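You operate a simulated robot arm through the tools that you are given. There is no shell and no other tool. Be economical: measure what you need, move in short steps, check, and stop when the job is done.

You are at the controls of a simulated two-armed robot. One attempt, no reset.

Task
Wipe the green stick, hold the riser block, pull the stick out and stand it in the green rack.
Fine: the blue pad goes back; fit the blue cover on the riser slot. What is to be rubbed or washed off counts as gone when no trace of it is left.

The check looks at the end state, three seconds after you hand in, the way a careful person would. Anything else that was tipped, shoved, dropped, spilled or broken makes it a failure. Lids that push on must go on centred and level and be pressed home; caps that screw on are set level and turned clockwise until they are tight.

Robot
Two 7-joint arms with two-finger parallel grippers on one trunk, on a base that drives. Base frame: it is fixed to the floor where the robot stands at the start and does not move with it; the origin is under the middle of the robot, x ahead of it, y to its left, z up. Lengths are in mm, angles in rad, forces in N, time in s.
The left shoulder is at the start at [70, 163, 1224], the right one opposite. With the tool pointing down near the work surface each hand reaches from about 100 to 420 mm from the robot's upright axis, wherever it stands, measured 20 degrees to its own side. Places, roughly: cycle bolt [-900, 300, 200]; cycle button [-1100, 500, 200]; cycle dial [-1100, 500, 200]; cycle lever [-800, 300, 200]; cycle switch [-1100, 400, 200]; final bolt [600, -500, 800]; final button [700, -200, 800]; final dial [800, -300, 800]; final lever [600, -600, 800]; final switch [700, -200, 800]; green rack [400, -600, 600]; quick bolt [-500, 100, 200]; quick button [-700, 200, 200]; quick dial [-700, 300, 200]; quick lever [-400, 100, 200]; quick switch [-800, 200, 200]. Payload 3.43 kg a hand.
The tool frame of a hand sits at the grasp point between the pads (the TCP): z along the fingers, y along the line on which they close. The tips reach 34 mm beyond it. Largest opening 128 mm; finger width 24, thickness 12; the body of the gripper, 48 by 130 mm, starts 96 mm behind the TCP.
Orientation is told as [roll, pitch, yaw] about the base's x, y, z axes, in that order, counted from this pose: with the fingers straight down and closing along the base's y, the tool's x points along the base's -x, its y along +y and its z along -z.

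Tools
- The arms move only by the tool step_arm. It takes "left_deltas", "right_deltas" or both (then of equal length, played together; a hand with none holds still); each is a list of rows, each an object (a shift or turn left out is 0, a gripper value left out holds the last) with "xyz": the shift along the tool's x, y, z in units of 500 mm (1.0 is 500 mm), a list of three; "turn": the turn, a rotation vector about the tool's x, y, z in units of 90 degrees (1.0 is 90 degrees), a list of three; "grip": the finger opening in mm, from 0 to 128. In form: [{"xyz": [x, y, z], "turn": [ax, ay, az], "grip": grip}, ...]. A call has 1 to 20 rows; each row is the pose to reach, as a shift and turn from the pose commanded when the call began, along the tool's axes at that moment. A call with a number of a shift or a turn outside -1 to 1 is refused whole. Rows are played at 5 a second. More than 50 mm and 0.15 rad between two rows, or a gripper value outside its range, and nothing of the call is played. Where a pose cannot be reached the arm comes as near as it can. A force on the tool above 40 N (or 10 N above the force at the start of the call, whichever is more), or a blocked arm, ends the call early, and 0.2 s more pass. Each finger travels about 153 mm/s and halts on what it meets, pressing with about 24 N; the grip force reading is that of the motor and also rises with nothing between the fingers. The clock runs only during rows and for 0.2 s after the last one: add rows that repeat a pose to give the fingers time. It gives the time, the measured TCP pose, the force on the tool (base axes), the opening and the grip force at its end, in the units of the frame above (readings bear some noise), with the torque about the TCP (base axes, N m) and any sound that the robot's microphone picked up, and new pictures: "show" is both (left out), scene, wrist or none (wrist: the cameras of the hands that moved).
- Cameras (640 x 400 px; columns grow to the right, rows downward): "scene" is now at [102.7, -20.2, 1429.3]; the picture's right is [-0.15, -0.99, 0.00], its down [-0.92, 0.14, -0.36] and it looks along [0.36, -0.05, -0.93] (base axes); focal length 214 px, centre (320, 200). "left" rides on the left gripper at [76, 11, -160] in its tool frame; the picture's right is [-0.15, 0.99, 0.00], its down [-0.88, -0.13, -0.46] and it looks along [-0.45, -0.07, 0.89] (tool axes); focal length 234 px, centre (320, 200). "right" rides on the right gripper at [76, -11, -160] in its tool frame; the picture's right is [0.15, 0.99, 0.00], its down [-0.88, 0.13, -0.46] and it looks along [-0.45, 0.07, 0.89] (tool axes); focal length 234 px, centre (320, 200). There is no depth. A picture from a camera that has moved, and an enlarged one, comes with that camera's place and axes in the base frame and with its lens. The place of the scene camera against the robot may be out by one fixed shift of up to 25 mm in any direction.
- move_column(by): slides the trunk up (or, below 0, down) by that many mm; the arms and the scene camera ride with it, the base frame stays. It gives what a move gives, with no picture.
- roll_base(legs): drives the robot by 1 to 6 legs, each [ahead, left, turn to the left] in mm, mm and rad, along the robot's own axes; the way and the turn of a leg run together, so that a leg with both is an arc; at most 1500 mm and 3.142 rad a leg. The arms and the cameras ride along, it lands a little off, and it stops where it bumps. It gives what a move gives, and a new picture of the scene camera.
- turn_head(pan, tilt): turns the head with the scene camera to pan (to the left, within 1.501 rad either way) and tilt (down, from -0.506 to 1.204), counted from straight ahead of the robot. It gives what a move gives, and a new picture of the scene camera.
- enlarge(camera, box): a new picture of the part [left, top, right, bottom] of that camera's present view, enlarged. No time passes.
- close_job(): hands the job in; it is judged then, once.

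Go step by step. Nothing tells you exact positions but the pictures and the camera data: compare them with the known pose of the tool, close in by small moves and look again before you grip or let go. The budget is 120 turns and 260 pictures, counting those below and the enlarged ones. Unless the task says otherwise, let go and move clear before handing in.

The tools are called by a JSON object that holds its "fn" and its "kwargs". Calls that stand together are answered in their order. step_arm: Moves the arms, as the interface text tells. Its arguments: {"type":"object","properties":{"left_deltas":{"type":"array","items":{"type":"object","properties":{"xyz":{"type":"array","items":{"type":"number"}},"turn":{"type":"array","items":{"type":"number"}},"grip":{"type":"number"}}}},"right_deltas":{"type":"array","items":{"type":"object","properties":{"xyz":{"type":"array","items":{"type":"number"}},"turn":{"type":"array","items":{"type":"number"}},"grip":{"type":"number"}}}},"show":{"type":"string","enum":["both","scene","wrist","none"]}},"required":[]} The other tools are called the same way: move_column (by) slides the trunk up or down; roll_base (legs) drives the base; turn_head (pan, tilt) turns the head that bears the scene camera; enlarge (camera, box) takes an enlarged picture of a part of a camera's view; close_job () hands the job in.

At the start:

```text
clock: 0.0
left_tool_pos: [693.8, 200.2, 824.2]
left_orientation: [0.001, 0.0, 0.0]
left_contact_force: [-0.1, 0.2, 0.5]
left_ft_torque: [0.02, -0.02, -0.03]
left_opening: 128.0
left_finger_force: 0.1
right_tool_pos: [646.1, -323.1, 925.1]
right_orientation: [0.001, -0.001, 0.001]
right_contact_force: [-0.7, -0.5, 0.1]
right_ft_torque: [-0.01, 0.0, 0.04]
right_opening: 128.0
right_finger_force: 0.0
trunk travel left (down, up): [-705.0, 235.0]
robot x, y, heading: [-0.2, -2.4, 0.005]
head pan, tilt: [-0.15, 1.201]
```

scene: 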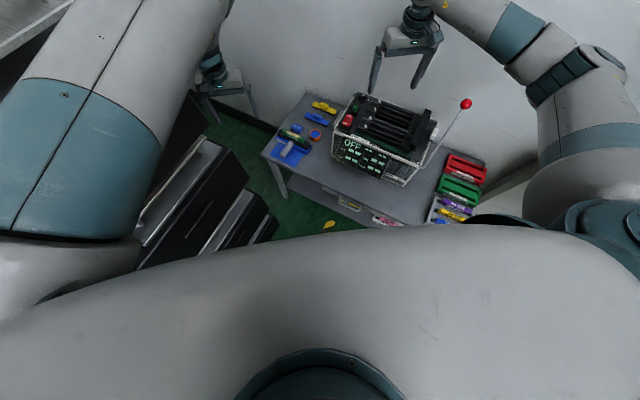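
right: 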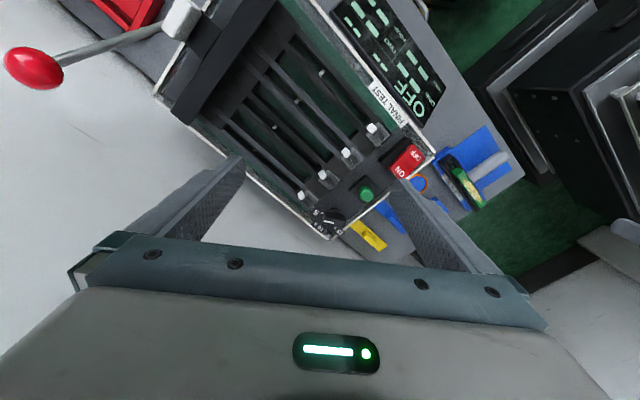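
left: 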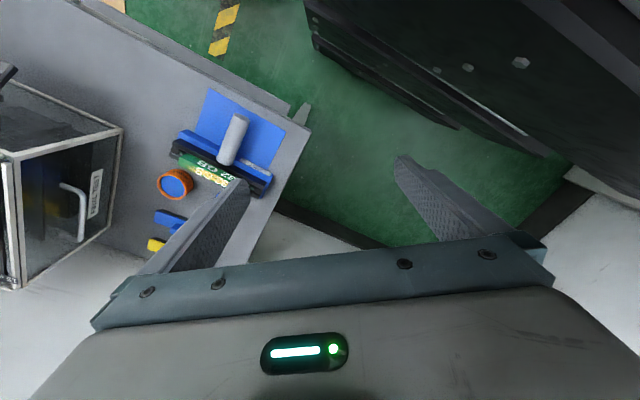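

I see a table with a test machine in the middle, and on its left end a blue mat with a riser block and green stick. The racks are on the right end, so I'll enlarge both areas first.

{"fn": "enlarge", "kwargs": {"camera": "left", "box": [130, 60, 330, 260]}}

{"fn": "enlarge", "kwargs": {"camera": "scene", "box": [250, 80, 500, 236]}}

{"fn": "enlarge", "kwargs": {"camera": "right", "box": [340, 90, 540, 250]}}

```text
2.00 times, centred on (230, 160) of left
camera zoom: at [618.4, 210.6, 982.9], right [0.15, 0.99, 0.0], down [0.88, -0.13, 0.46], along [0.45, -0.07, -0.89], focal length 468 px, centre (500, 280)
```

zoom: 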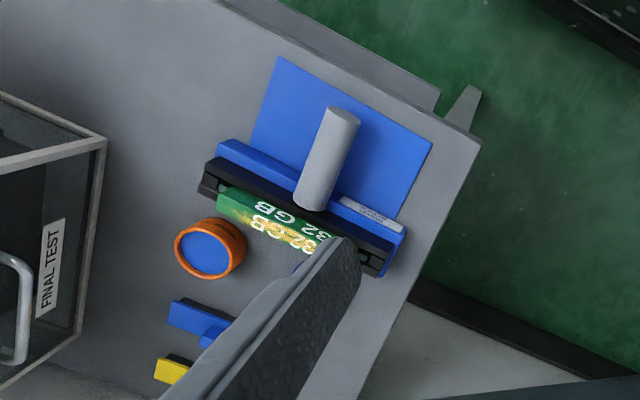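

```text
2.56 times, centred on (375, 158) of scene
camera zoom: at [102.7, -20.2, 1429.3], right [-0.15, -0.99, 0.0], down [-0.92, 0.14, -0.36], along [0.36, -0.05, -0.93], focal length 549 px, centre (179, 308)
```

zoom: 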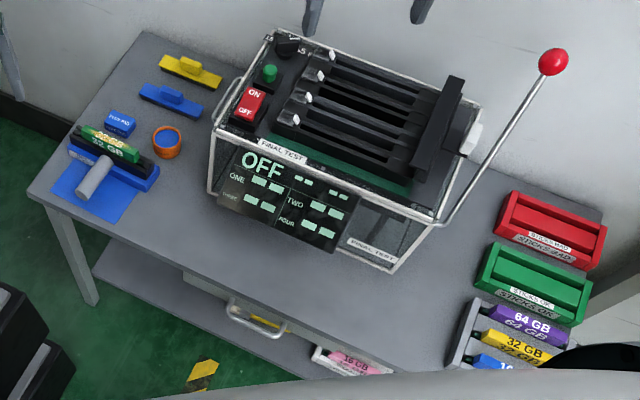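

```text
2.50 times, centred on (440, 170) of right
camera zoom: at [568.8, -333.9, 1084.7], right [-0.15, 0.99, 0.0], down [0.88, 0.13, 0.46], along [0.45, 0.07, -0.89], focal length 585 px, centre (20, 275)
```

zoom: 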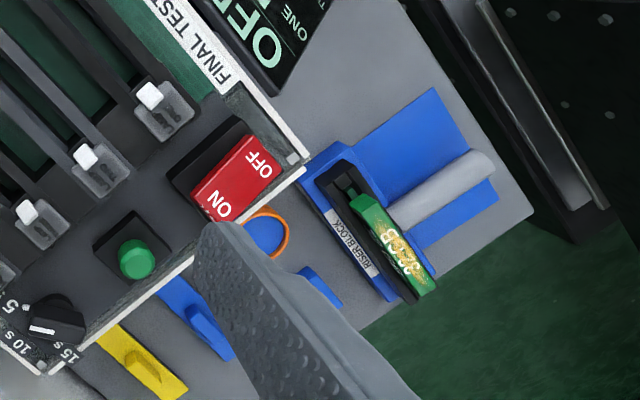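

The dish triangulates to about [744, -76, 591]. I'll move the left hand up and back for a clearer view of the riser area.

{"fn": "step_arm", "kwargs": {"left_deltas": [{"xyz": [0.04, -0.06, -0.04]}, {"xyz": [0.08, -0.12, -0.08]}, {"xyz": [0.12, -0.18, -0.12]}, {"xyz": [0.16, -0.24, -0.16]}, {"xyz": [0.2, -0.3, -0.2]}, {"xyz": [0.2, -0.3, -0.2]}], "show": "wrist"}}

{"fn": "enlarge", "kwargs": {"camera": "left", "box": [180, 0, 500, 200]}}

```text
clock: 1.4
left_tool_pos: [730.9, 176.5, 902.2]
left_orientation: [-0.001, 0.005, -0.001]
left_contact_force: [-0.3, 0.4, 0.2]
left_ft_torque: [0.02, 0.02, -0.03]
left_opening: 128.1
left_finger_force: 0.0
left hand out of reach, approached as far as the arm can: row 1, 2, 3, 4, 5, 6
right_tool_pos: [645.9, -323.4, 925.0]
right_orientation: [0.001, 0.001, 0.0]
right_contact_force: [-0.3, 0.2, -0.1]
right_ft_torque: [-0.01, -0.04, 0.02]
right_opening: 128.0
right_finger_force: 0.0
trunk travel left (down, up): [-705.0, 235.0]
robot x, y, heading: [-4.5, 3.6, -0.0]
head pan, tilt: [-0.15, 1.201]
camera left: at [655.8, 187.6, 1061.5], right [0.15, 0.99, 0.0], down [0.88, -0.13, 0.45], along [0.45, -0.07, -0.89], focal length 234 px, centre (320, 200)
```

left: 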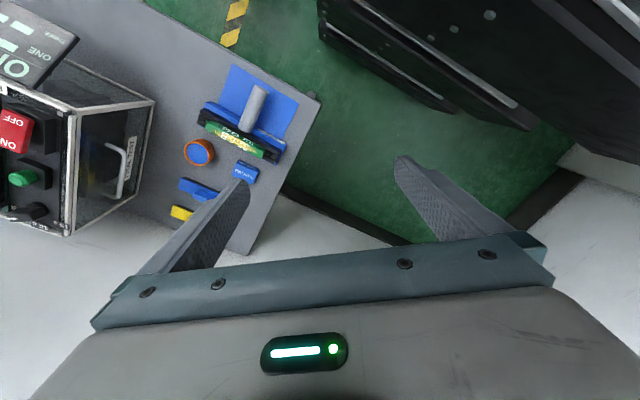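

```text
2.00 times, centred on (340, 100) of left
camera zoom: at [655.8, 187.6, 1061.5], right [0.15, 0.99, 0.0], down [0.88, -0.13, 0.45], along [0.45, -0.07, -0.89], focal length 468 px, centre (280, 400)
```

zoom: 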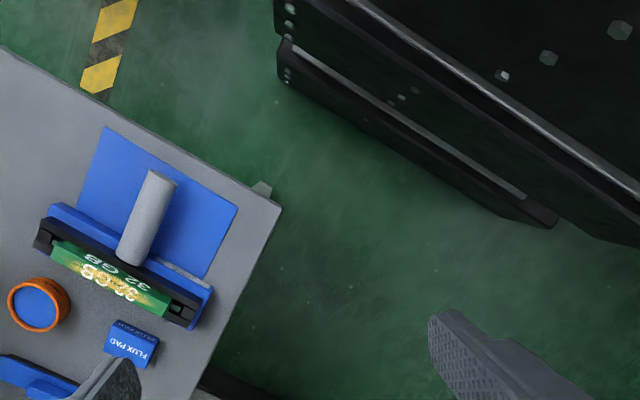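

The camera is mounted upside-down relative to the robot: image up is toward the robot. The flux pad is near (803, 6), the riser near (720, 32), and the table is yawed about -0.64 rad. I need to see the black cabinets and floor before driving.

{"fn": "turn_head", "kwargs": {"pan": 0.6, "tilt": 0.7}}

{"fn": "turn_head", "kwargs": {"pan": 0.0, "tilt": 0.6}}

{"fn": "turn_head", "kwargs": {"pan": -0.7, "tilt": 0.9}}

```text
clock: 2.5
left_tool_pos: [731.8, 177.0, 901.4]
left_orientation: [-0.003, 0.001, 0.0]
left_contact_force: [-0.2, -1.4, 0.8]
left_ft_torque: [0.0, 0.03, 0.0]
left_opening: 128.1
left_finger_force: 0.1
right_tool_pos: [645.8, -323.4, 924.6]
right_orientation: [0.0, 0.0, 0.0]
right_contact_force: [-0.4, 0.1, 0.5]
right_ft_torque: [0.01, -0.01, -0.03]
right_opening: 128.0
right_finger_force: 0.0
trunk travel left (down, up): [-705.0, 235.0]
robot x, y, heading: [-0.1, 0.3, 0.0]
head pan, tilt: [0.6, 0.7]
camera scene: at [117.6, 36.1, 1465.3], right [0.56, -0.83, 0.0], down [-0.53, -0.36, -0.76], along [0.63, 0.43, -0.64], focal length 214 px, centre (320, 200)
```

scene: 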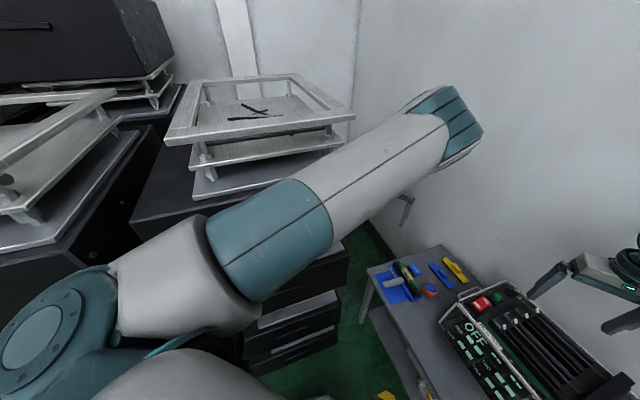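

```text
clock: 3.5
left_tool_pos: [730.6, 176.9, 901.0]
left_orientation: [-0.002, 0.002, 0.0]
left_contact_force: [0.1, -0.1, -0.2]
left_ft_torque: [0.0, 0.03, -0.01]
left_opening: 128.3
left_finger_force: 0.0
right_tool_pos: [646.5, -322.4, 925.4]
right_orientation: [-0.001, -0.001, 0.0]
right_contact_force: [-0.3, 0.1, -0.7]
right_ft_torque: [0.0, 0.03, 0.01]
right_opening: 127.8
right_finger_force: 0.0
trunk travel left (down, up): [-705.0, 235.0]
robot x, y, heading: [0.1, 1.0, 0.0]
head pan, tilt: [0.0, 0.6]
camera scene: at [135.8, -11.7, 1473.9], right [0.0, -1.0, 0.0], down [-0.57, 0.0, -0.82], along [0.82, 0.0, -0.57], focal length 214 px, centre (320, 200)
```

scene: 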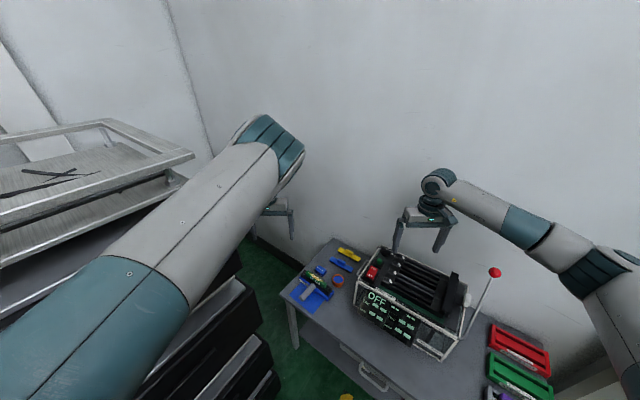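

```text
clock: 4.6
left_tool_pos: [730.5, 176.9, 901.1]
left_orientation: [-0.003, 0.002, 0.0]
left_contact_force: [0.0, -0.1, 0.0]
left_ft_torque: [0.01, 0.0, 0.05]
left_opening: 127.9
left_finger_force: 0.0
right_tool_pos: [646.3, -323.1, 925.4]
right_orientation: [-0.001, 0.001, -0.001]
right_contact_force: [0.2, -0.3, 0.0]
right_ft_torque: [-0.01, -0.02, -0.01]
right_opening: 128.1
right_finger_force: 0.1
trunk travel left (down, up): [-705.0, 235.0]
robot x, y, heading: [0.8, 0.6, -0.0]
head pan, tilt: [-0.7, 0.901]
camera scene: at [105.3, -60.4, 1449.2], right [-0.64, -0.77, 0.0], down [-0.6, 0.5, -0.62], along [0.48, -0.4, -0.78], focal length 214 px, centre (320, 200)
```

scene: 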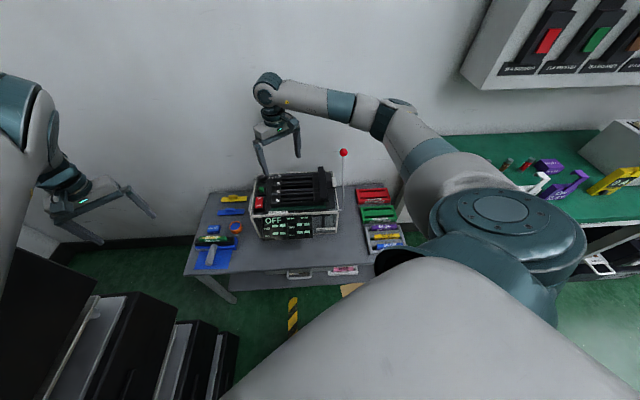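

The right side is open floor, but the cabinets box in the left. I'll test how far the right hand can come back toward the robot, clear of the machine, before changing the trunk height.

{"fn": "step_arm", "kwargs": {"right_deltas": [{"xyz": [0.06, 0, 0]}, {"xyz": [0.12, 0, 0]}, {"xyz": [0.18, 0, 0]}, {"xyz": [0.24, 0, 0]}, {"xyz": [0.3, 0, 0]}, {"xyz": [0.36, 0, 0]}, {"xyz": [0.4, 0, 0]}, {"xyz": [0.4, 0, 0]}], "show": "wrist"}}

```text
clock: 6.4
left_tool_pos: [730.4, 175.7, 902.5]
left_orientation: [0.0, 0.003, 0.0]
left_contact_force: [-0.3, 0.6, 0.6]
left_ft_torque: [-0.03, 0.01, 0.0]
left_opening: 127.8
left_finger_force: 0.1
right_tool_pos: [443.5, -320.0, 926.7]
right_orientation: [0.001, 0.001, -0.001]
right_contact_force: [-0.2, 0.3, -0.3]
right_ft_torque: [0.02, 0.0, 0.02]
right_opening: 127.9
right_finger_force: 0.0
trunk travel left (down, up): [-705.0, 235.0]
robot x, y, heading: [0.9, -1.4, -0.001]
head pan, tilt: [-0.7, 0.901]
camera right: at [367.7, -332.1, 1086.3], right [-0.15, 0.99, 0.0], down [0.88, 0.13, 0.45], along [0.45, 0.07, -0.89], focal length 234 px, centre (320, 200)
```

right: 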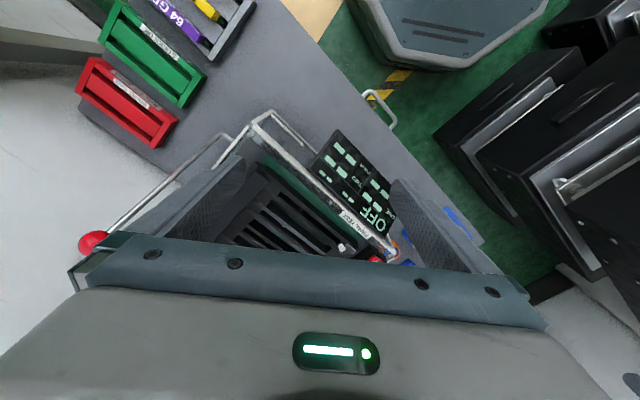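

The right arm reaches back fine. The base is about 300 mm in radius and the table edge is about 450 mm from its axis, so I'll drive a little toward the table.

{"fn": "roll_base", "kwargs": {"legs": [[75, -60, 0]]}}

{"fn": "enlarge", "kwargs": {"camera": "right", "box": [340, 0, 640, 188]}}

```text
clock: 7.5
left_tool_pos: [806.6, 118.4, 902.2]
left_orientation: [-0.001, 0.002, 0.003]
left_contact_force: [0.2, -0.7, 0.4]
left_ft_torque: [-0.02, 0.02, 0.0]
left_opening: 128.2
left_finger_force: 0.0
right_tool_pos: [520.6, -379.7, 925.8]
right_orientation: [0.0, 0.0, 0.001]
right_contact_force: [-0.6, 0.0, -0.7]
right_ft_torque: [0.0, 0.01, 0.0]
right_opening: 128.1
right_finger_force: 0.1
trunk travel left (down, up): [-705.0, 235.0]
robot x, y, heading: [75.2, -61.2, 0.001]
head pan, tilt: [-0.7, 0.901]
camera scene: at [181.4, -119.4, 1449.2], right [-0.64, -0.77, 0.0], down [-0.6, 0.5, -0.62], along [0.48, -0.4, -0.78], focal length 214 px, centre (320, 200)
```

scene: 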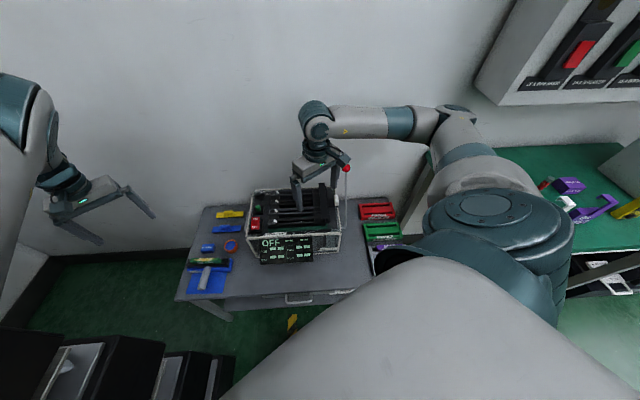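

```text
2.13 times, centred on (490, 94) of right
camera zoom: at [444.1, -390.9, 1086.4], right [-0.15, 0.99, 0.0], down [0.88, 0.13, 0.46], along [0.45, 0.07, -0.89], focal length 498 px, centre (-42, 426)
```

zoom: 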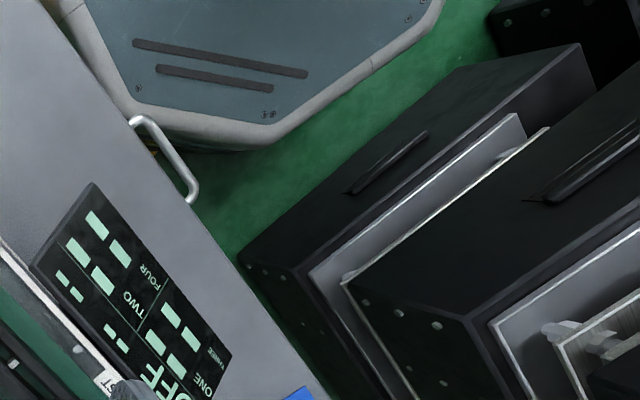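

The base now sits just in front of the table. I'll bring the right hand back clear of the machine, then lower the trunk.

{"fn": "step_arm", "kwargs": {"right_deltas": [{"xyz": [0.08, 0, 0]}, {"xyz": [0.16, 0, 0]}, {"xyz": [0.24, 0, 0]}, {"xyz": [0.32, 0, 0]}, {"xyz": [0.4, 0, 0]}, {"xyz": [0.48, 0, 0]}, {"xyz": [0.48, 0, 0]}], "show": "none"}}

{"fn": "move_column", "kwargs": {"by": -120}}

{"fn": "turn_head", "kwargs": {"pan": 0.1, "tilt": 0.9}}

```text
clock: 9.1
left_tool_pos: [807.6, 119.6, 902.1]
left_orientation: [-0.002, 0.006, 0.0]
left_contact_force: [0.0, -0.1, -0.2]
left_ft_torque: [0.0, 0.04, 0.0]
left_opening: 127.9
left_finger_force: 0.0
right_tool_pos: [391.6, -457.3, 879.1]
right_orientation: [0.0, 0.002, 0.001]
right_contact_force: [-0.1, -0.3, -0.3]
right_ft_torque: [0.02, 0.02, -0.01]
right_opening: 128.0
right_finger_force: 0.0
right hand out of reach, approached as far as the arm can: row 3, 4, 5, 6, 7
trunk travel left (down, up): [-705.0, 235.0]
robot x, y, heading: [77.0, -54.9, 0.003]
head pan, tilt: [-0.7, 0.901]
```

```text
clock: 10.6
left_tool_pos: [806.9, 118.9, 781.2]
left_orientation: [0.0, 0.0, 0.002]
left_contact_force: [0.2, -0.2, 0.0]
left_ft_torque: [0.01, -0.02, -0.01]
left_opening: 128.0
left_finger_force: 0.1
right_tool_pos: [390.4, -458.6, 759.1]
right_orientation: [0.0, 0.002, 0.002]
right_contact_force: [0.1, 0.7, -0.3]
right_ft_torque: [0.02, 0.01, -0.02]
right_opening: 127.9
right_finger_force: 0.1
trunk travel left (down, up): [-585.0, 355.0]
robot x, y, heading: [80.8, -57.8, 0.006]
head pan, tilt: [-0.7, 0.901]
```

```text
clock: 11.7
left_tool_pos: [806.2, 118.8, 781.7]
left_orientation: [-0.001, 0.003, 0.0]
left_contact_force: [-0.1, 0.2, -0.2]
left_ft_torque: [-0.01, -0.02, 0.0]
left_opening: 128.1
left_finger_force: 0.0
right_tool_pos: [390.1, -458.5, 759.2]
right_orientation: [0.002, 0.002, 0.002]
right_contact_force: [-0.2, -0.5, -0.2]
right_ft_torque: [-0.01, 0.03, 0.0]
right_opening: 128.1
right_finger_force: 0.1
trunk travel left (down, up): [-585.0, 355.0]
robot x, y, heading: [76.9, -56.8, -0.002]
head pan, tilt: [0.099, 0.901]
camera scene: at [198.5, -63.3, 1329.2], right [0.1, -0.99, 0.0], down [-0.78, -0.08, -0.62], along [0.62, 0.06, -0.78], focal length 214 px, centre (320, 200)
```

scene: 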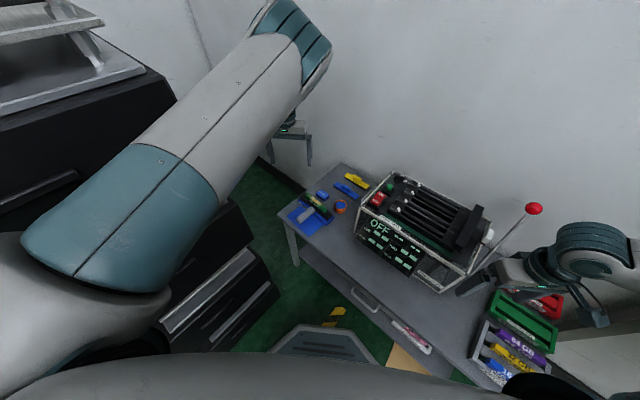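

The right hand drifted near the lever and racks. I'll pull it back to the front of the table, slightly lower, where it should reach.

{"fn": "step_arm", "kwargs": {"right_deltas": [{"xyz": [0.07, 0, 0.0]}, {"xyz": [0.14, 0, 0.0]}, {"xyz": [0.21, 0, 0.02]}, {"xyz": [0.28, 0, 0.04]}, {"xyz": [0.28, 0, 0.04]}], "show": "both"}}

```text
clock: 12.9
left_tool_pos: [806.0, 118.3, 781.6]
left_orientation: [-0.003, 0.003, 0.0]
left_contact_force: [0.5, 0.1, 0.0]
left_ft_torque: [-0.01, 0.0, 0.0]
left_opening: 128.0
left_finger_force: 0.0
right_tool_pos: [283.8, -516.0, 692.8]
right_orientation: [0.002, 0.004, 0.002]
right_contact_force: [0.6, -0.5, -0.4]
right_ft_torque: [-0.01, 0.0, -0.01]
right_opening: 128.0
right_finger_force: 0.1
right hand out of reach, approached as far as the arm can: row 1, 2, 3, 4, 5
trunk travel left (down, up): [-585.0, 355.0]
robot x, y, heading: [76.0, -62.1, -0.0]
head pan, tilt: [0.099, 0.901]
camera scene: at [198.9, -63.1, 1329.1], right [0.1, -0.99, 0.0], down [-0.78, -0.08, -0.62], along [0.62, 0.06, -0.78], focal length 214 px, centre (320, 200)
camera right: at [208.7, -527.3, 853.1], right [-0.15, 0.99, 0.0], down [0.88, 0.13, 0.45], along [0.45, 0.07, -0.89], focal length 234 px, centre (320, 200)
```

scene: 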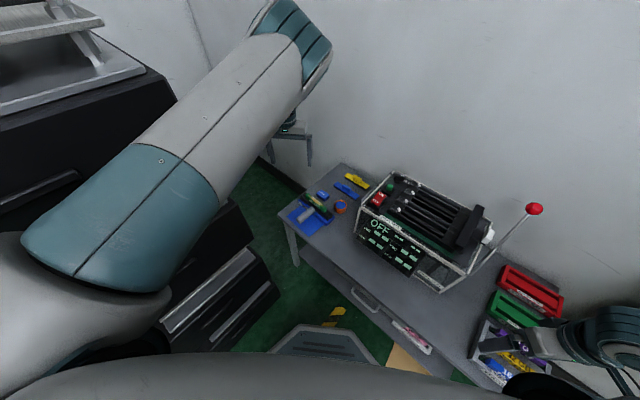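
right: 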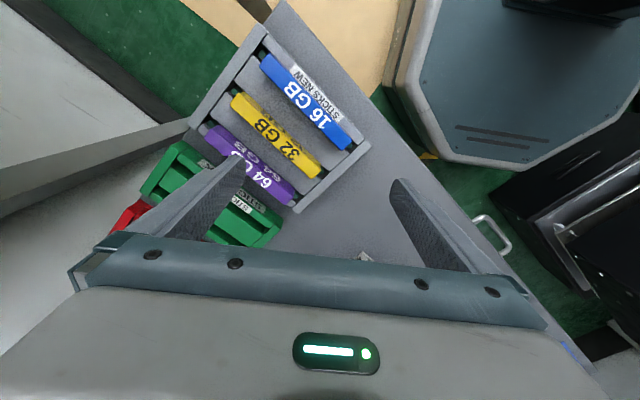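

Right hand is parked beside the "sticks new" tray, clear. Now I'll bring the left hand over the riser area for a look.

{"fn": "step_arm", "kwargs": {"left_deltas": [{"xyz": [0.06, -0.04, 0.0]}, {"xyz": [0.12, -0.08, 0.0]}, {"xyz": [0.18, -0.1, 0.0]}, {"xyz": [0.18, -0.1, 0.0]}], "show": "wrist"}}

{"fn": "enlarge", "kwargs": {"camera": "left", "box": [160, 0, 480, 200]}}

```text
clock: 13.9
left_tool_pos: [784.3, 139.5, 772.7]
left_orientation: [-0.004, 0.002, 0.002]
left_contact_force: [-0.1, -0.4, -0.8]
left_ft_torque: [-0.03, 0.03, 0.0]
left_opening: 127.8
left_finger_force: 0.2
left hand out of reach, approached as far as the arm can: row 1, 2, 3, 4
right_tool_pos: [285.3, -515.8, 692.9]
right_orientation: [0.002, 0.003, 0.0]
right_contact_force: [-0.4, -0.3, -0.2]
right_ft_torque: [-0.02, 0.04, 0.01]
right_opening: 127.8
right_finger_force: 0.0
trunk travel left (down, up): [-585.0, 355.0]
robot x, y, heading: [78.5, -58.7, 0.003]
head pan, tilt: [0.099, 0.901]
camera left: at [709.5, 150.9, 932.7], right [0.14, 0.99, 0.0], down [0.88, -0.13, 0.45], along [0.45, -0.07, -0.89], focal length 234 px, centre (320, 200)
```

left: 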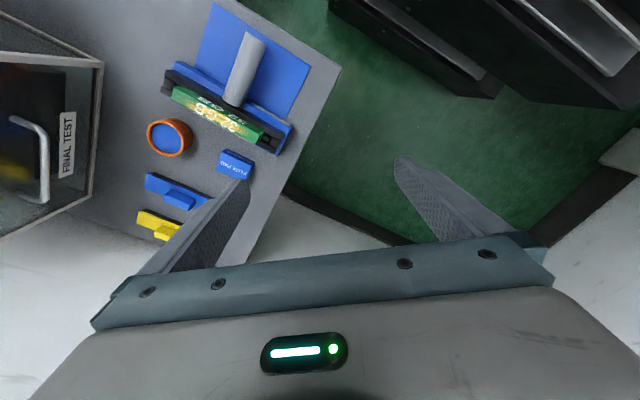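

```text
2.00 times, centred on (320, 100) of left
camera zoom: at [709.5, 150.9, 932.7], right [0.14, 0.99, 0.0], down [0.88, -0.13, 0.45], along [0.45, -0.07, -0.89], focal length 468 px, centre (320, 400)
```

zoom: 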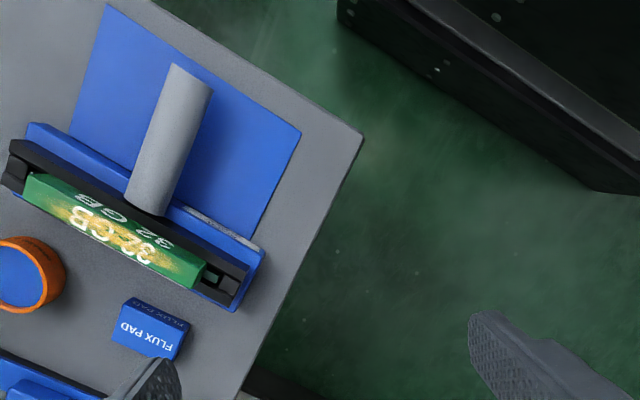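

The left arm hits a joint limit moving inward with this yaw. I'll yaw the hand to match the table (closing along the riser's length) and retry.

{"fn": "step_arm", "kwargs": {"left_deltas": [{"turn": [0, 0, 0.085]}, {"turn": [0, 0, 0.17]}, {"turn": [0, 0, 0.255]}, {"turn": [0, 0, 0.34]}, {"turn": [0, 0, 0.405]}, {"turn": [0, 0, 0.405], "xyz": [0.06, -0.04, 0]}, {"turn": [0, 0, 0.405], "xyz": [0.12, -0.08, 0]}, {"turn": [0, 0, 0.405], "xyz": [0.18, -0.12, 0]}, {"turn": [0, 0, 0.405], "xyz": [0.18, -0.12, 0]}], "show": "both"}}

```text
clock: 15.9
left_tool_pos: [754.0, 163.2, 761.0]
left_orientation: [-0.005, -0.001, -0.637]
left_contact_force: [0.4, 0.8, 0.7]
left_ft_torque: [0.02, 0.0, 0.01]
left_opening: 127.9
left_finger_force: 0.0
left hand out of reach, approached as far as the arm can: row 6, 7, 8, 9
right_tool_pos: [284.5, -515.5, 693.3]
right_orientation: [0.002, 0.002, -0.001]
right_contact_force: [-0.3, 0.1, 0.5]
right_ft_torque: [0.0, 0.0, -0.02]
right_opening: 127.8
right_finger_force: 0.0
trunk travel left (down, up): [-585.0, 355.0]
robot x, y, heading: [79.2, -59.6, 0.001]
head pan, tilt: [0.099, 0.901]
camera scene: at [198.6, -63.4, 1329.2], right [0.1, -0.99, 0.0], down [-0.78, -0.08, -0.62], along [0.62, 0.06, -0.78], focal length 214 px, centre (320, 200)
camera left: at [701.0, 217.3, 920.4], right [0.7, 0.71, -0.01], down [0.63, -0.63, 0.46], along [0.32, -0.32, -0.89], focal length 234 px, centre (320, 200)
```

scene: 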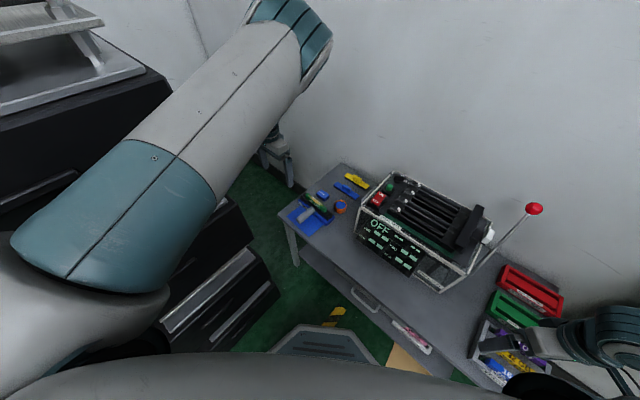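
left: 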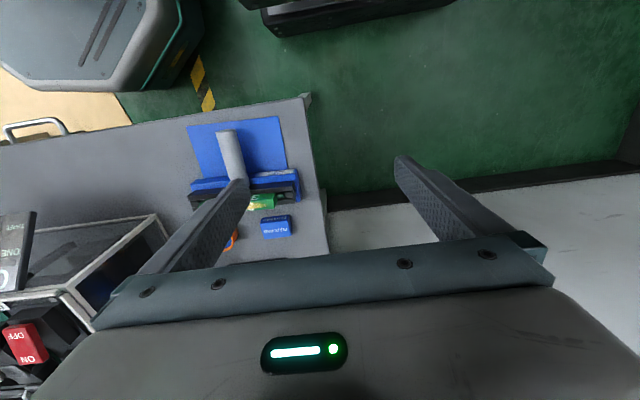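

The left arm is stuck at some joint limit; I'll probe small moves in various directions to learn which way is free.

{"fn": "step_arm", "kwargs": {"left_deltas": [{"xyz": [-0.08, 0, 0]}, {"xyz": [0, 0, 0]}, {"xyz": [0, -0.08, 0]}, {"xyz": [0, -0.04, 0.06]}, {"xyz": [0, -0.08, 0.1]}, {"xyz": [-0.06, -0.1, 0.1]}, {"xyz": [-0.1, -0.1, 0.03]}, {"xyz": [-0.14, -0.1, -0.05]}, {"xyz": [-0.16, -0.13, -0.12]}], "show": "none"}}

```text
clock: 17.9
left_tool_pos: [827.9, 93.6, 822.3]
left_orientation: [-0.004, 0.001, -0.634]
left_contact_force: [0.4, 0.4, 0.0]
left_ft_torque: [-0.04, 0.02, 0.01]
left_opening: 127.7
left_finger_force: 0.1
left hand out of reach, approached as far as the arm can: row 3, 4, 5, 6, 7, 8, 9
right_tool_pos: [284.2, -515.6, 693.8]
right_orientation: [0.001, 0.003, 0.0]
right_contact_force: [-0.5, -0.2, -1.0]
right_ft_torque: [-0.02, -0.03, 0.05]
right_opening: 128.3
right_finger_force: 0.0
trunk travel left (down, up): [-585.0, 355.0]
robot x, y, heading: [71.3, -56.3, 0.003]
head pan, tilt: [0.099, 0.901]
```

Only inward travel is blocked, and it seems to depend on hand height relative to the shoulder. I'll raise the trunk and lower the hand within it to test.

{"fn": "move_column", "kwargs": {"by": 200}}

{"fn": "step_arm", "kwargs": {"left_deltas": [{"xyz": [0.04, 0, 0.08]}, {"xyz": [0.08, 0, 0.16]}, {"xyz": [0.12, 0, 0.24]}, {"xyz": [0.16, 0, 0.32]}, {"xyz": [0.2, 0, 0.4]}, {"xyz": [0.24, 0, 0.48]}, {"xyz": [0.24, 0, 0.52]}], "show": "scene"}}

```text
clock: 20.1
left_tool_pos: [829.1, 93.3, 1020.9]
left_orientation: [-0.005, 0.001, -0.636]
left_contact_force: [-0.3, -0.3, 0.0]
left_ft_torque: [0.02, -0.03, 0.01]
left_opening: 128.3
left_finger_force: 0.1
right_tool_pos: [285.4, -515.3, 893.5]
right_orientation: [0.002, 0.004, 0.002]
right_contact_force: [1.3, -0.6, 0.2]
right_ft_torque: [-0.02, 0.03, 0.0]
right_opening: 128.3
right_finger_force: 0.0
trunk travel left (down, up): [-785.0, 155.0]
robot x, y, heading: [74.8, -55.7, 0.005]
head pan, tilt: [0.099, 0.901]
```

```text
clock: 21.7
left_tool_pos: [730.7, 162.8, 763.4]
left_orientation: [-0.005, 0.001, -0.636]
left_contact_force: [-0.2, 0.0, 0.0]
left_ft_torque: [-0.01, 0.0, 0.0]
left_opening: 128.1
left_finger_force: 0.0
left hand out of reach, approached as far as the arm can: row 1
right_tool_pos: [285.9, -515.7, 894.2]
right_orientation: [0.001, 0.004, 0.001]
right_contact_force: [-0.3, 0.9, 0.1]
right_ft_torque: [-0.01, 0.03, 0.0]
right_opening: 128.0
right_finger_force: 0.0
trunk travel left (down, up): [-785.0, 155.0]
robot x, y, heading: [75.8, -57.3, 0.002]
head pan, tilt: [0.099, 0.901]
camera scene: at [199.0, -63.2, 1529.2], right [0.1, -0.99, 0.0], down [-0.78, -0.08, -0.62], along [0.62, 0.06, -0.78], focal length 214 px, centre (320, 200)
```

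scene: 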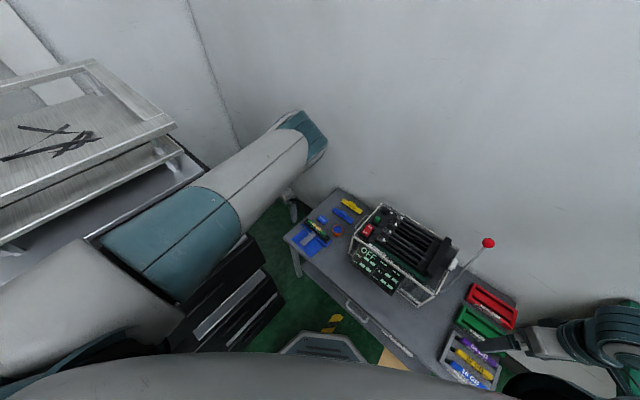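

Lower relative to the shoulder, the hand is free. Now I'll probe inward over the riser at a safe height.

{"fn": "step_arm", "kwargs": {"left_deltas": [{"xyz": [0, -0.08, 0]}, {"xyz": [0, -0.16, 0]}, {"xyz": [0, -0.24, 0]}, {"xyz": [0, -0.24, 0]}], "show": "wrist"}}

{"fn": "enlarge", "kwargs": {"camera": "left", "box": [220, 80, 420, 205]}}

```text
clock: 22.7
left_tool_pos: [710.7, 124.6, 729.8]
left_orientation: [-0.006, 0.003, -0.635]
left_contact_force: [-0.9, -1.2, -0.2]
left_ft_torque: [-0.01, 0.03, 0.02]
left_opening: 128.0
left_finger_force: 0.1
left hand out of reach, approached as far as the arm can: row 1, 2, 3, 4
right_tool_pos: [285.5, -516.1, 892.7]
right_orientation: [0.002, 0.001, 0.0]
right_contact_force: [-0.7, -0.1, 0.3]
right_ft_torque: [0.02, 0.01, 0.02]
right_opening: 128.4
right_finger_force: 0.1
trunk travel left (down, up): [-785.0, 155.0]
robot x, y, heading: [75.3, -58.1, 0.001]
head pan, tilt: [0.099, 0.901]
camera left: at [659.2, 178.7, 890.0], right [0.7, 0.71, -0.01], down [0.63, -0.63, 0.46], along [0.32, -0.32, -0.89], focal length 234 px, centre (320, 200)
```

left: 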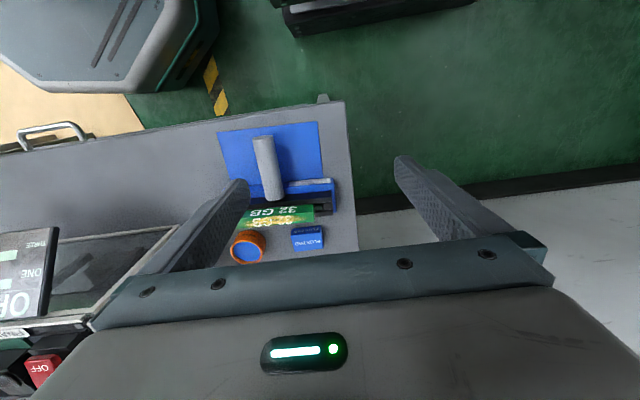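

```text
3.20 times, centred on (320, 142) of left
camera zoom: at [659.2, 178.7, 890.0], right [0.7, 0.71, -0.01], down [0.63, -0.63, 0.46], along [0.32, -0.32, -0.89], focal length 749 px, centre (320, 384)
```

zoom: 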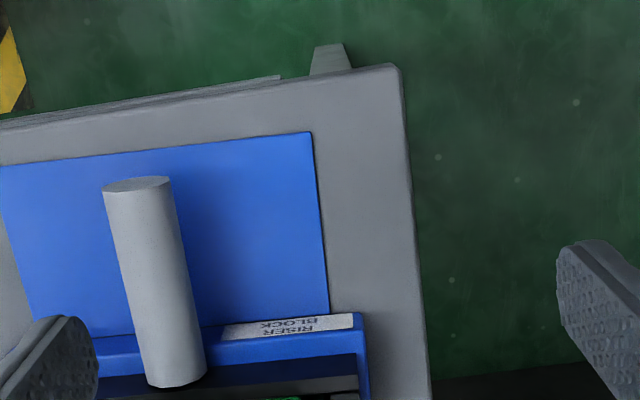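

Being lower relative to the shoulder helps further. I'll raise the trunk the rest of the way and lower the hand by the same amount while moving inward.

{"fn": "move_column", "kwargs": {"by": 150}}

{"fn": "step_arm", "kwargs": {"left_deltas": [{"xyz": [0, 0, 0.09]}, {"xyz": [0, 0, 0.18]}, {"xyz": [0, -0.03, 0.27]}, {"xyz": [0, -0.1, 0.27]}, {"xyz": [0, -0.17, 0.27]}, {"xyz": [0, -0.24, 0.27]}, {"xyz": [0, -0.24, 0.27]}], "show": "wrist"}}

```text
clock: 24.3
left_tool_pos: [704.4, 125.6, 879.9]
left_orientation: [-0.002, -0.011, -0.645]
left_contact_force: [-1.1, 0.2, -0.3]
left_ft_torque: [-0.02, 0.01, 0.01]
left_opening: 128.2
left_finger_force: 0.1
right_tool_pos: [277.9, -436.7, 1014.0]
right_orientation: [0.143, -0.009, 0.043]
right_contact_force: [-0.6, -0.6, -0.7]
right_ft_torque: [0.02, 0.03, 0.03]
right_opening: 128.0
right_finger_force: 0.1
trunk travel left (down, up): [-925.0, 15.0]
robot x, y, heading: [72.2, -54.0, -0.008]
head pan, tilt: [0.099, 0.901]
stopped: the arm was blocked; the commanded pose is now the measured one
```

```text
clock: 25.9
left_tool_pos: [659.6, 38.2, 714.5]
left_orientation: [-0.007, 0.001, -0.641]
left_contact_force: [0.3, -0.6, -0.3]
left_ft_torque: [-0.02, -0.01, 0.02]
left_opening: 128.0
left_finger_force: 0.2
left hand out of reach, approached as far as the arm can: row 5, 6, 7
right_tool_pos: [292.1, -444.3, 1006.8]
right_orientation: [0.147, 0.001, 0.049]
right_contact_force: [-0.3, -0.1, 0.0]
right_ft_torque: [-0.04, 0.0, -0.02]
right_opening: 128.0
right_finger_force: 0.1
trunk travel left (down, up): [-925.0, 15.0]
robot x, y, heading: [79.6, -57.1, -0.003]
head pan, tilt: [0.099, 0.901]
camera left: at [606.6, 93.8, 874.6], right [0.71, 0.71, -0.01], down [0.63, -0.63, 0.46], along [0.32, -0.33, -0.89], focal length 234 px, centre (320, 200)
```

left: 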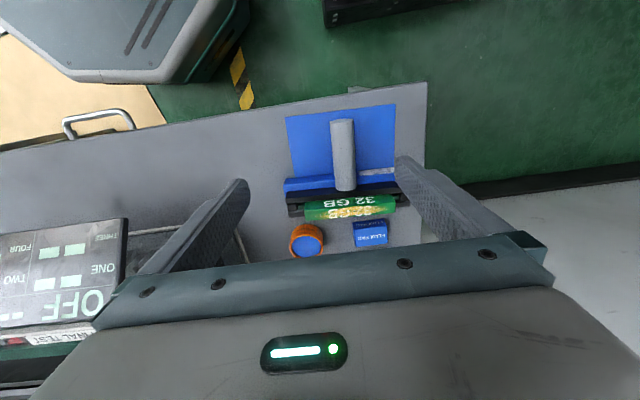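

High trunk with low hand works well. The right arm bumped something while the trunk rose, so I'll look there first.

{"fn": "turn_head", "kwargs": {"pan": -1.1, "tilt": 0.6}}

{"fn": "enlarge", "kwargs": {"camera": "left", "box": [240, 90, 440, 260]}}

```text
clock: 27.3
left_tool_pos: [658.3, 40.2, 714.8]
left_orientation: [-0.007, 0.001, -0.641]
left_contact_force: [0.6, 1.3, -0.8]
left_ft_torque: [-0.03, -0.02, -0.04]
left_opening: 127.8
left_finger_force: 0.1
right_tool_pos: [291.4, -446.3, 1007.2]
right_orientation: [0.147, 0.0, 0.051]
right_contact_force: [-0.2, 0.2, 0.5]
right_ft_torque: [0.0, 0.01, 0.0]
right_opening: 127.8
right_finger_force: 0.1
trunk travel left (down, up): [-925.0, 15.0]
robot x, y, heading: [77.7, -57.5, -0.002]
head pan, tilt: [-1.1, 0.6]
camera scene: at [161.4, -147.2, 1694.7], right [-0.89, -0.45, 0.0], down [-0.25, 0.5, -0.82], along [0.37, -0.74, -0.57], focal length 214 px, centre (320, 200)
```

scene: 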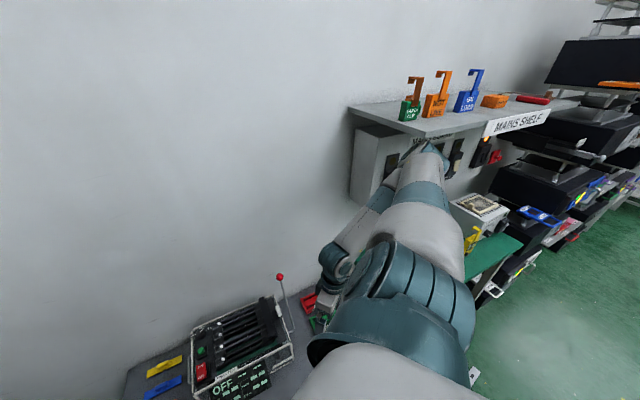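

```text
2.35 times, centred on (340, 175) of left
camera zoom: at [605.9, 93.9, 874.9], right [0.71, 0.71, -0.01], down [0.63, -0.63, 0.46], along [0.32, -0.33, -0.89], focal length 551 px, centre (273, 259)
```

zoom: 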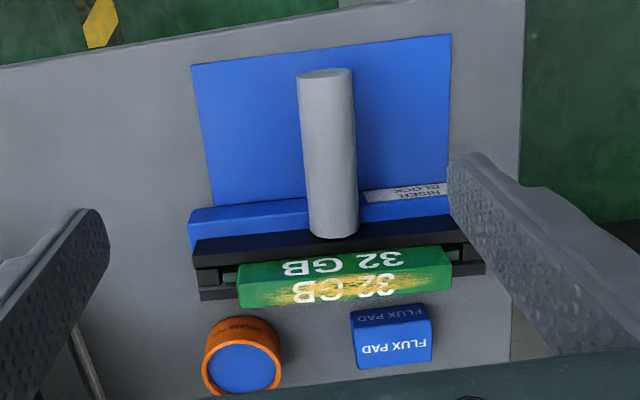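

The right elbow came up under the mains shelf; the items on it are still standing. I'll lower the trunk to free it, backing the left hand off first.

{"fn": "step_arm", "kwargs": {"left_deltas": [{"xyz": [0.02, 0, -0.08]}, {"xyz": [0.04, 0, -0.12]}, {"xyz": [0.04, 0, -0.12]}], "show": "none"}}

{"fn": "move_column", "kwargs": {"by": -80}}

{"fn": "enlarge", "kwargs": {"camera": "scene", "box": [300, 40, 620, 240]}}

```text
clock: 28.1
left_tool_pos: [670.8, 68.8, 748.4]
left_orientation: [-0.007, 0.003, -0.641]
left_contact_force: [0.1, 0.2, 0.2]
left_ft_torque: [-0.01, -0.02, 0.04]
left_opening: 128.2
left_finger_force: 0.0
left hand out of reach, approached as far as the arm can: row 1, 2, 3
right_tool_pos: [290.7, -444.4, 1007.2]
right_orientation: [0.146, -0.001, 0.051]
right_contact_force: [0.9, 0.4, 0.6]
right_ft_torque: [0.01, 0.01, -0.01]
right_opening: 128.0
right_finger_force: 0.1
trunk travel left (down, up): [-925.0, 15.0]
robot x, y, heading: [73.9, -59.8, 0.002]
head pan, tilt: [-1.1, 0.6]
```

```text
clock: 29.2
left_tool_pos: [672.0, 68.0, 669.8]
left_orientation: [-0.007, 0.002, -0.641]
left_contact_force: [0.2, -0.3, 0.4]
left_ft_torque: [-0.03, 0.0, 0.01]
left_opening: 128.1
left_finger_force: 0.0
right_tool_pos: [291.6, -444.4, 927.8]
right_orientation: [0.145, 0.0, 0.051]
right_contact_force: [0.0, 0.1, 0.1]
right_ft_torque: [0.0, 0.02, 0.0]
right_opening: 128.0
right_finger_force: 0.1
trunk travel left (down, up): [-845.0, 95.0]
robot x, y, heading: [72.5, -56.4, -0.01]
head pan, tilt: [-1.1, 0.6]
```

```text
2.00 times, centred on (460, 140) of scene
camera zoom: at [161.5, -147.2, 1614.7], right [-0.89, -0.45, 0.0], down [-0.25, 0.5, -0.82], along [0.37, -0.74, -0.57], focal length 429 px, centre (40, 320)
```

zoom: 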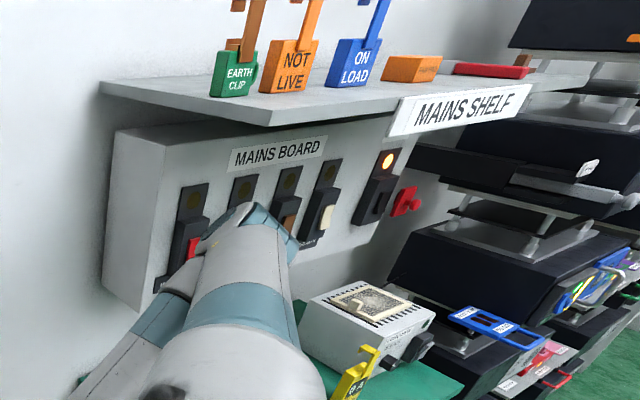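

The elbow is now clear of the shelf, but near the board's switches. I'll lower the right hand and move it inward, which should draw the elbow away, and level it.

{"fn": "step_arm", "kwargs": {"right_deltas": [{"xyz": [0, 0.02, 0.07], "turn": [0.05, 0, 0]}, {"xyz": [0, 0.05, 0.14], "turn": [0.094, 0, 0]}, {"xyz": [0, 0.08, 0.21], "turn": [0.094, 0, 0]}, {"xyz": [0, 0.12, 0.28], "turn": [0.094, 0, 0.03]}, {"xyz": [0, 0.12, 0.28], "turn": [0.094, 0, 0.03]}], "show": "both"}}

```text
clock: 30.4
left_tool_pos: [671.0, 68.8, 669.6]
left_orientation: [-0.007, 0.002, -0.64]
left_contact_force: [0.0, 0.0, -0.3]
left_ft_torque: [0.01, 0.01, 0.01]
left_opening: 128.1
left_finger_force: 0.1
right_tool_pos: [287.5, -366.2, 794.8]
right_orientation: [-0.002, 0.002, 0.004]
right_contact_force: [-0.8, -0.4, -1.2]
right_ft_torque: [-0.02, -0.06, 0.01]
right_opening: 127.9
right_finger_force: 0.0
trunk travel left (down, up): [-845.0, 95.0]
robot x, y, heading: [74.4, -60.9, -0.004]
head pan, tilt: [-1.1, 0.6]
camera scene: at [161.2, -147.2, 1614.7], right [-0.89, -0.45, 0.0], down [-0.25, 0.5, -0.83], along [0.37, -0.74, -0.56], focal length 214 px, centre (320, 200)
camera right: at [211.2, -376.8, 955.2], right [-0.15, 0.99, 0.0], down [0.88, 0.13, 0.45], along [0.45, 0.07, -0.89], focal length 234 px, centre (320, 200)
```

scene: 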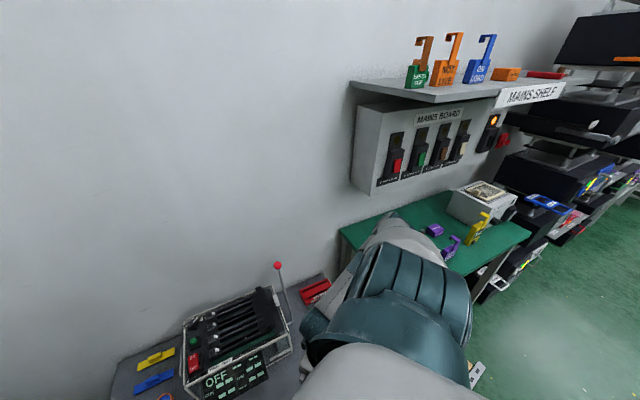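
right: 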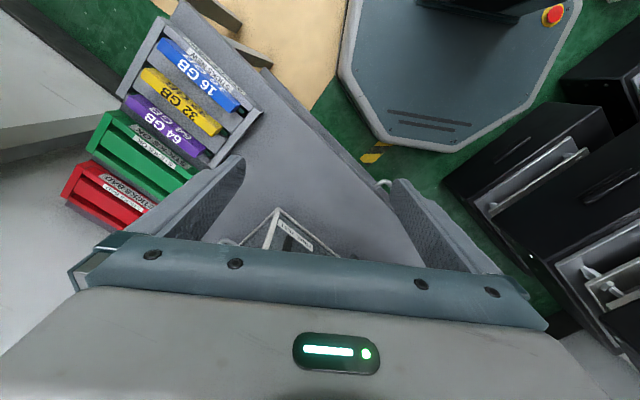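

All is intact there. Now back to the riser: the left hand is straddling the handle from above, so I'll look closely.

{"fn": "turn_head", "kwargs": {"pan": 0.15, "tilt": 0.95}}

{"fn": "enlarge", "kwargs": {"camera": "left", "box": [200, 60, 440, 240]}}

{"fn": "enlarge", "kwargs": {"camera": "scene", "box": [220, 130, 380, 230]}}

```text
clock: 31.9
left_tool_pos: [671.3, 68.9, 668.1]
left_orientation: [-0.007, 0.0, -0.64]
left_contact_force: [0.2, -0.8, 0.8]
left_ft_torque: [0.0, 0.03, 0.01]
left_opening: 127.8
left_finger_force: 0.0
right_tool_pos: [288.4, -365.6, 795.1]
right_orientation: [-0.001, 0.004, 0.003]
right_contact_force: [-0.1, -1.1, 0.2]
right_ft_torque: [0.01, -0.05, -0.02]
right_opening: 128.0
right_finger_force: 0.1
trunk travel left (down, up): [-845.0, 95.0]
robot x, y, heading: [75.1, -56.2, -0.001]
head pan, tilt: [0.15, 0.949]
camera scene: at [193.8, -57.7, 1586.3], right [0.14, -0.99, 0.0], down [-0.8, -0.12, -0.58], along [0.58, 0.08, -0.81], focal length 214 px, centre (320, 200)
```

scene: 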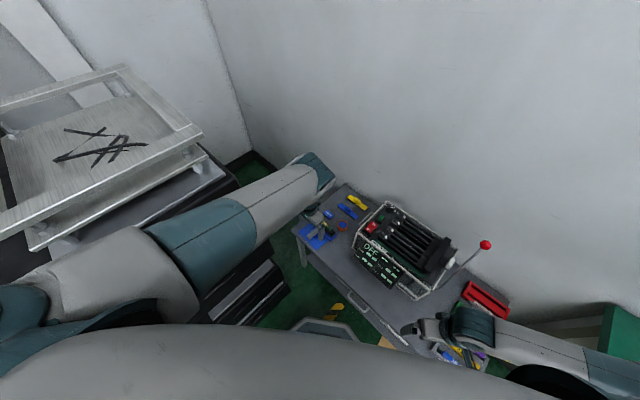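

```text
2.22 times, centred on (320, 150) of left
camera zoom: at [618.8, 123.4, 828.6], right [0.71, 0.71, -0.01], down [0.63, -0.63, 0.46], along [0.32, -0.33, -0.89], focal length 520 px, centre (320, 311)
```

zoom: 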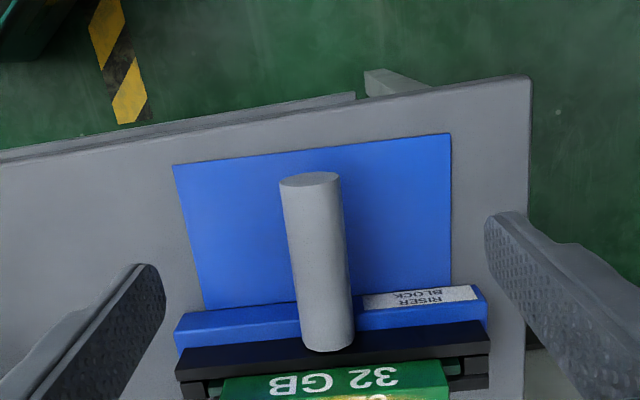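

```text
4.00 times, centred on (300, 180) of scene
camera zoom: at [193.8, -57.7, 1586.3], right [0.14, -0.99, 0.0], down [-0.8, -0.12, -0.58], along [0.58, 0.08, -0.81], focal length 858 px, centre (400, 280)
```

zoom: 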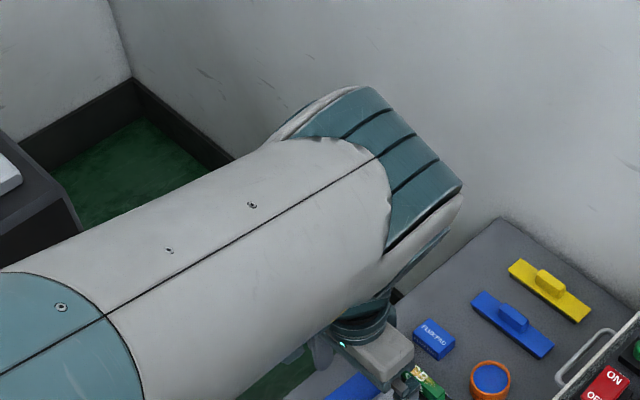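

Stereo estimates: table z≈560, handle axis about (654..715, 80..25, 592), stick top about (730, 18, 635), flux pad top about (801, 4, 590). The residue is on the stick's top face. I'll move the left hand up and over to the pad.

{"fn": "step_arm", "kwargs": {"left_deltas": [{"xyz": [0, 0, -0.08]}, {"xyz": [-0.02, 0, -0.12]}, {"xyz": [-0.1, 0.02, -0.12]}, {"xyz": [-0.18, 0.04, -0.12]}, {"xyz": [-0.24, 0.051, -0.12]}, {"xyz": [-0.24, 0.051, -0.12]}], "show": "wrist"}}

{"fn": "enlarge", "kwargs": {"camera": "left", "box": [220, 60, 420, 260]}}

```text
clock: 33.3
left_tool_pos: [777.0, 17.7, 731.1]
left_orientation: [-0.006, 0.004, -0.639]
left_contact_force: [0.3, -0.3, -0.4]
left_ft_torque: [0.03, 0.0, 0.0]
left_opening: 128.6
left_finger_force: 0.0
left hand out of reach, approached as far as the arm can: row 1, 2, 3, 5, 6
right_tool_pos: [287.4, -366.1, 794.6]
right_orientation: [0.001, 0.003, 0.002]
right_contact_force: [-0.4, 0.8, 0.6]
right_ft_torque: [0.01, 0.02, -0.01]
right_opening: 128.2
right_finger_force: 0.1
trunk travel left (down, up): [-845.0, 95.0]
robot x, y, heading: [76.1, -55.9, -0.003]
head pan, tilt: [0.15, 0.949]
camera left: at [724.2, 71.1, 890.1], right [0.71, 0.71, -0.01], down [0.63, -0.63, 0.45], along [0.32, -0.33, -0.89], focal length 234 px, centre (320, 200)
```

left: 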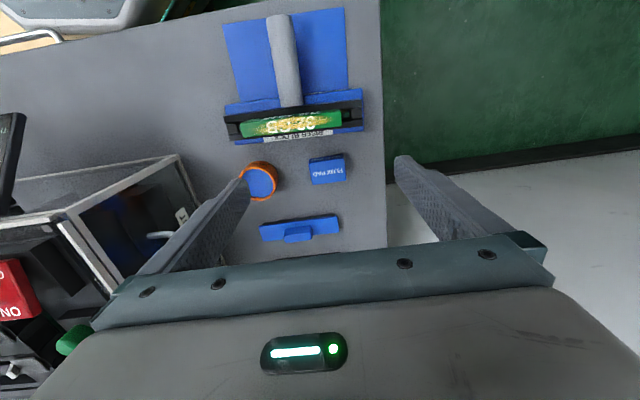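

```text
2.00 times, centred on (320, 160) of left
camera zoom: at [724.2, 71.1, 890.1], right [0.71, 0.71, -0.01], down [0.63, -0.63, 0.45], along [0.32, -0.33, -0.89], focal length 468 px, centre (320, 280)
```

zoom: 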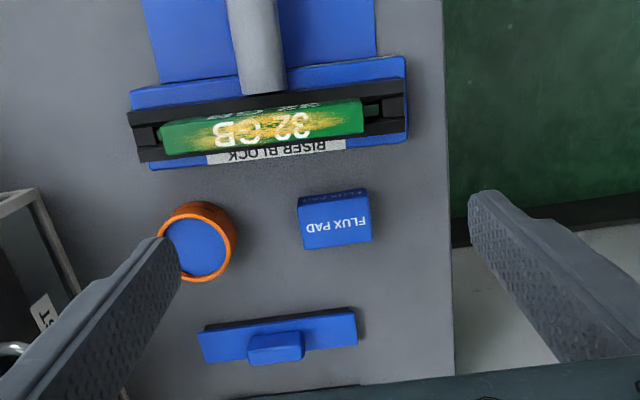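

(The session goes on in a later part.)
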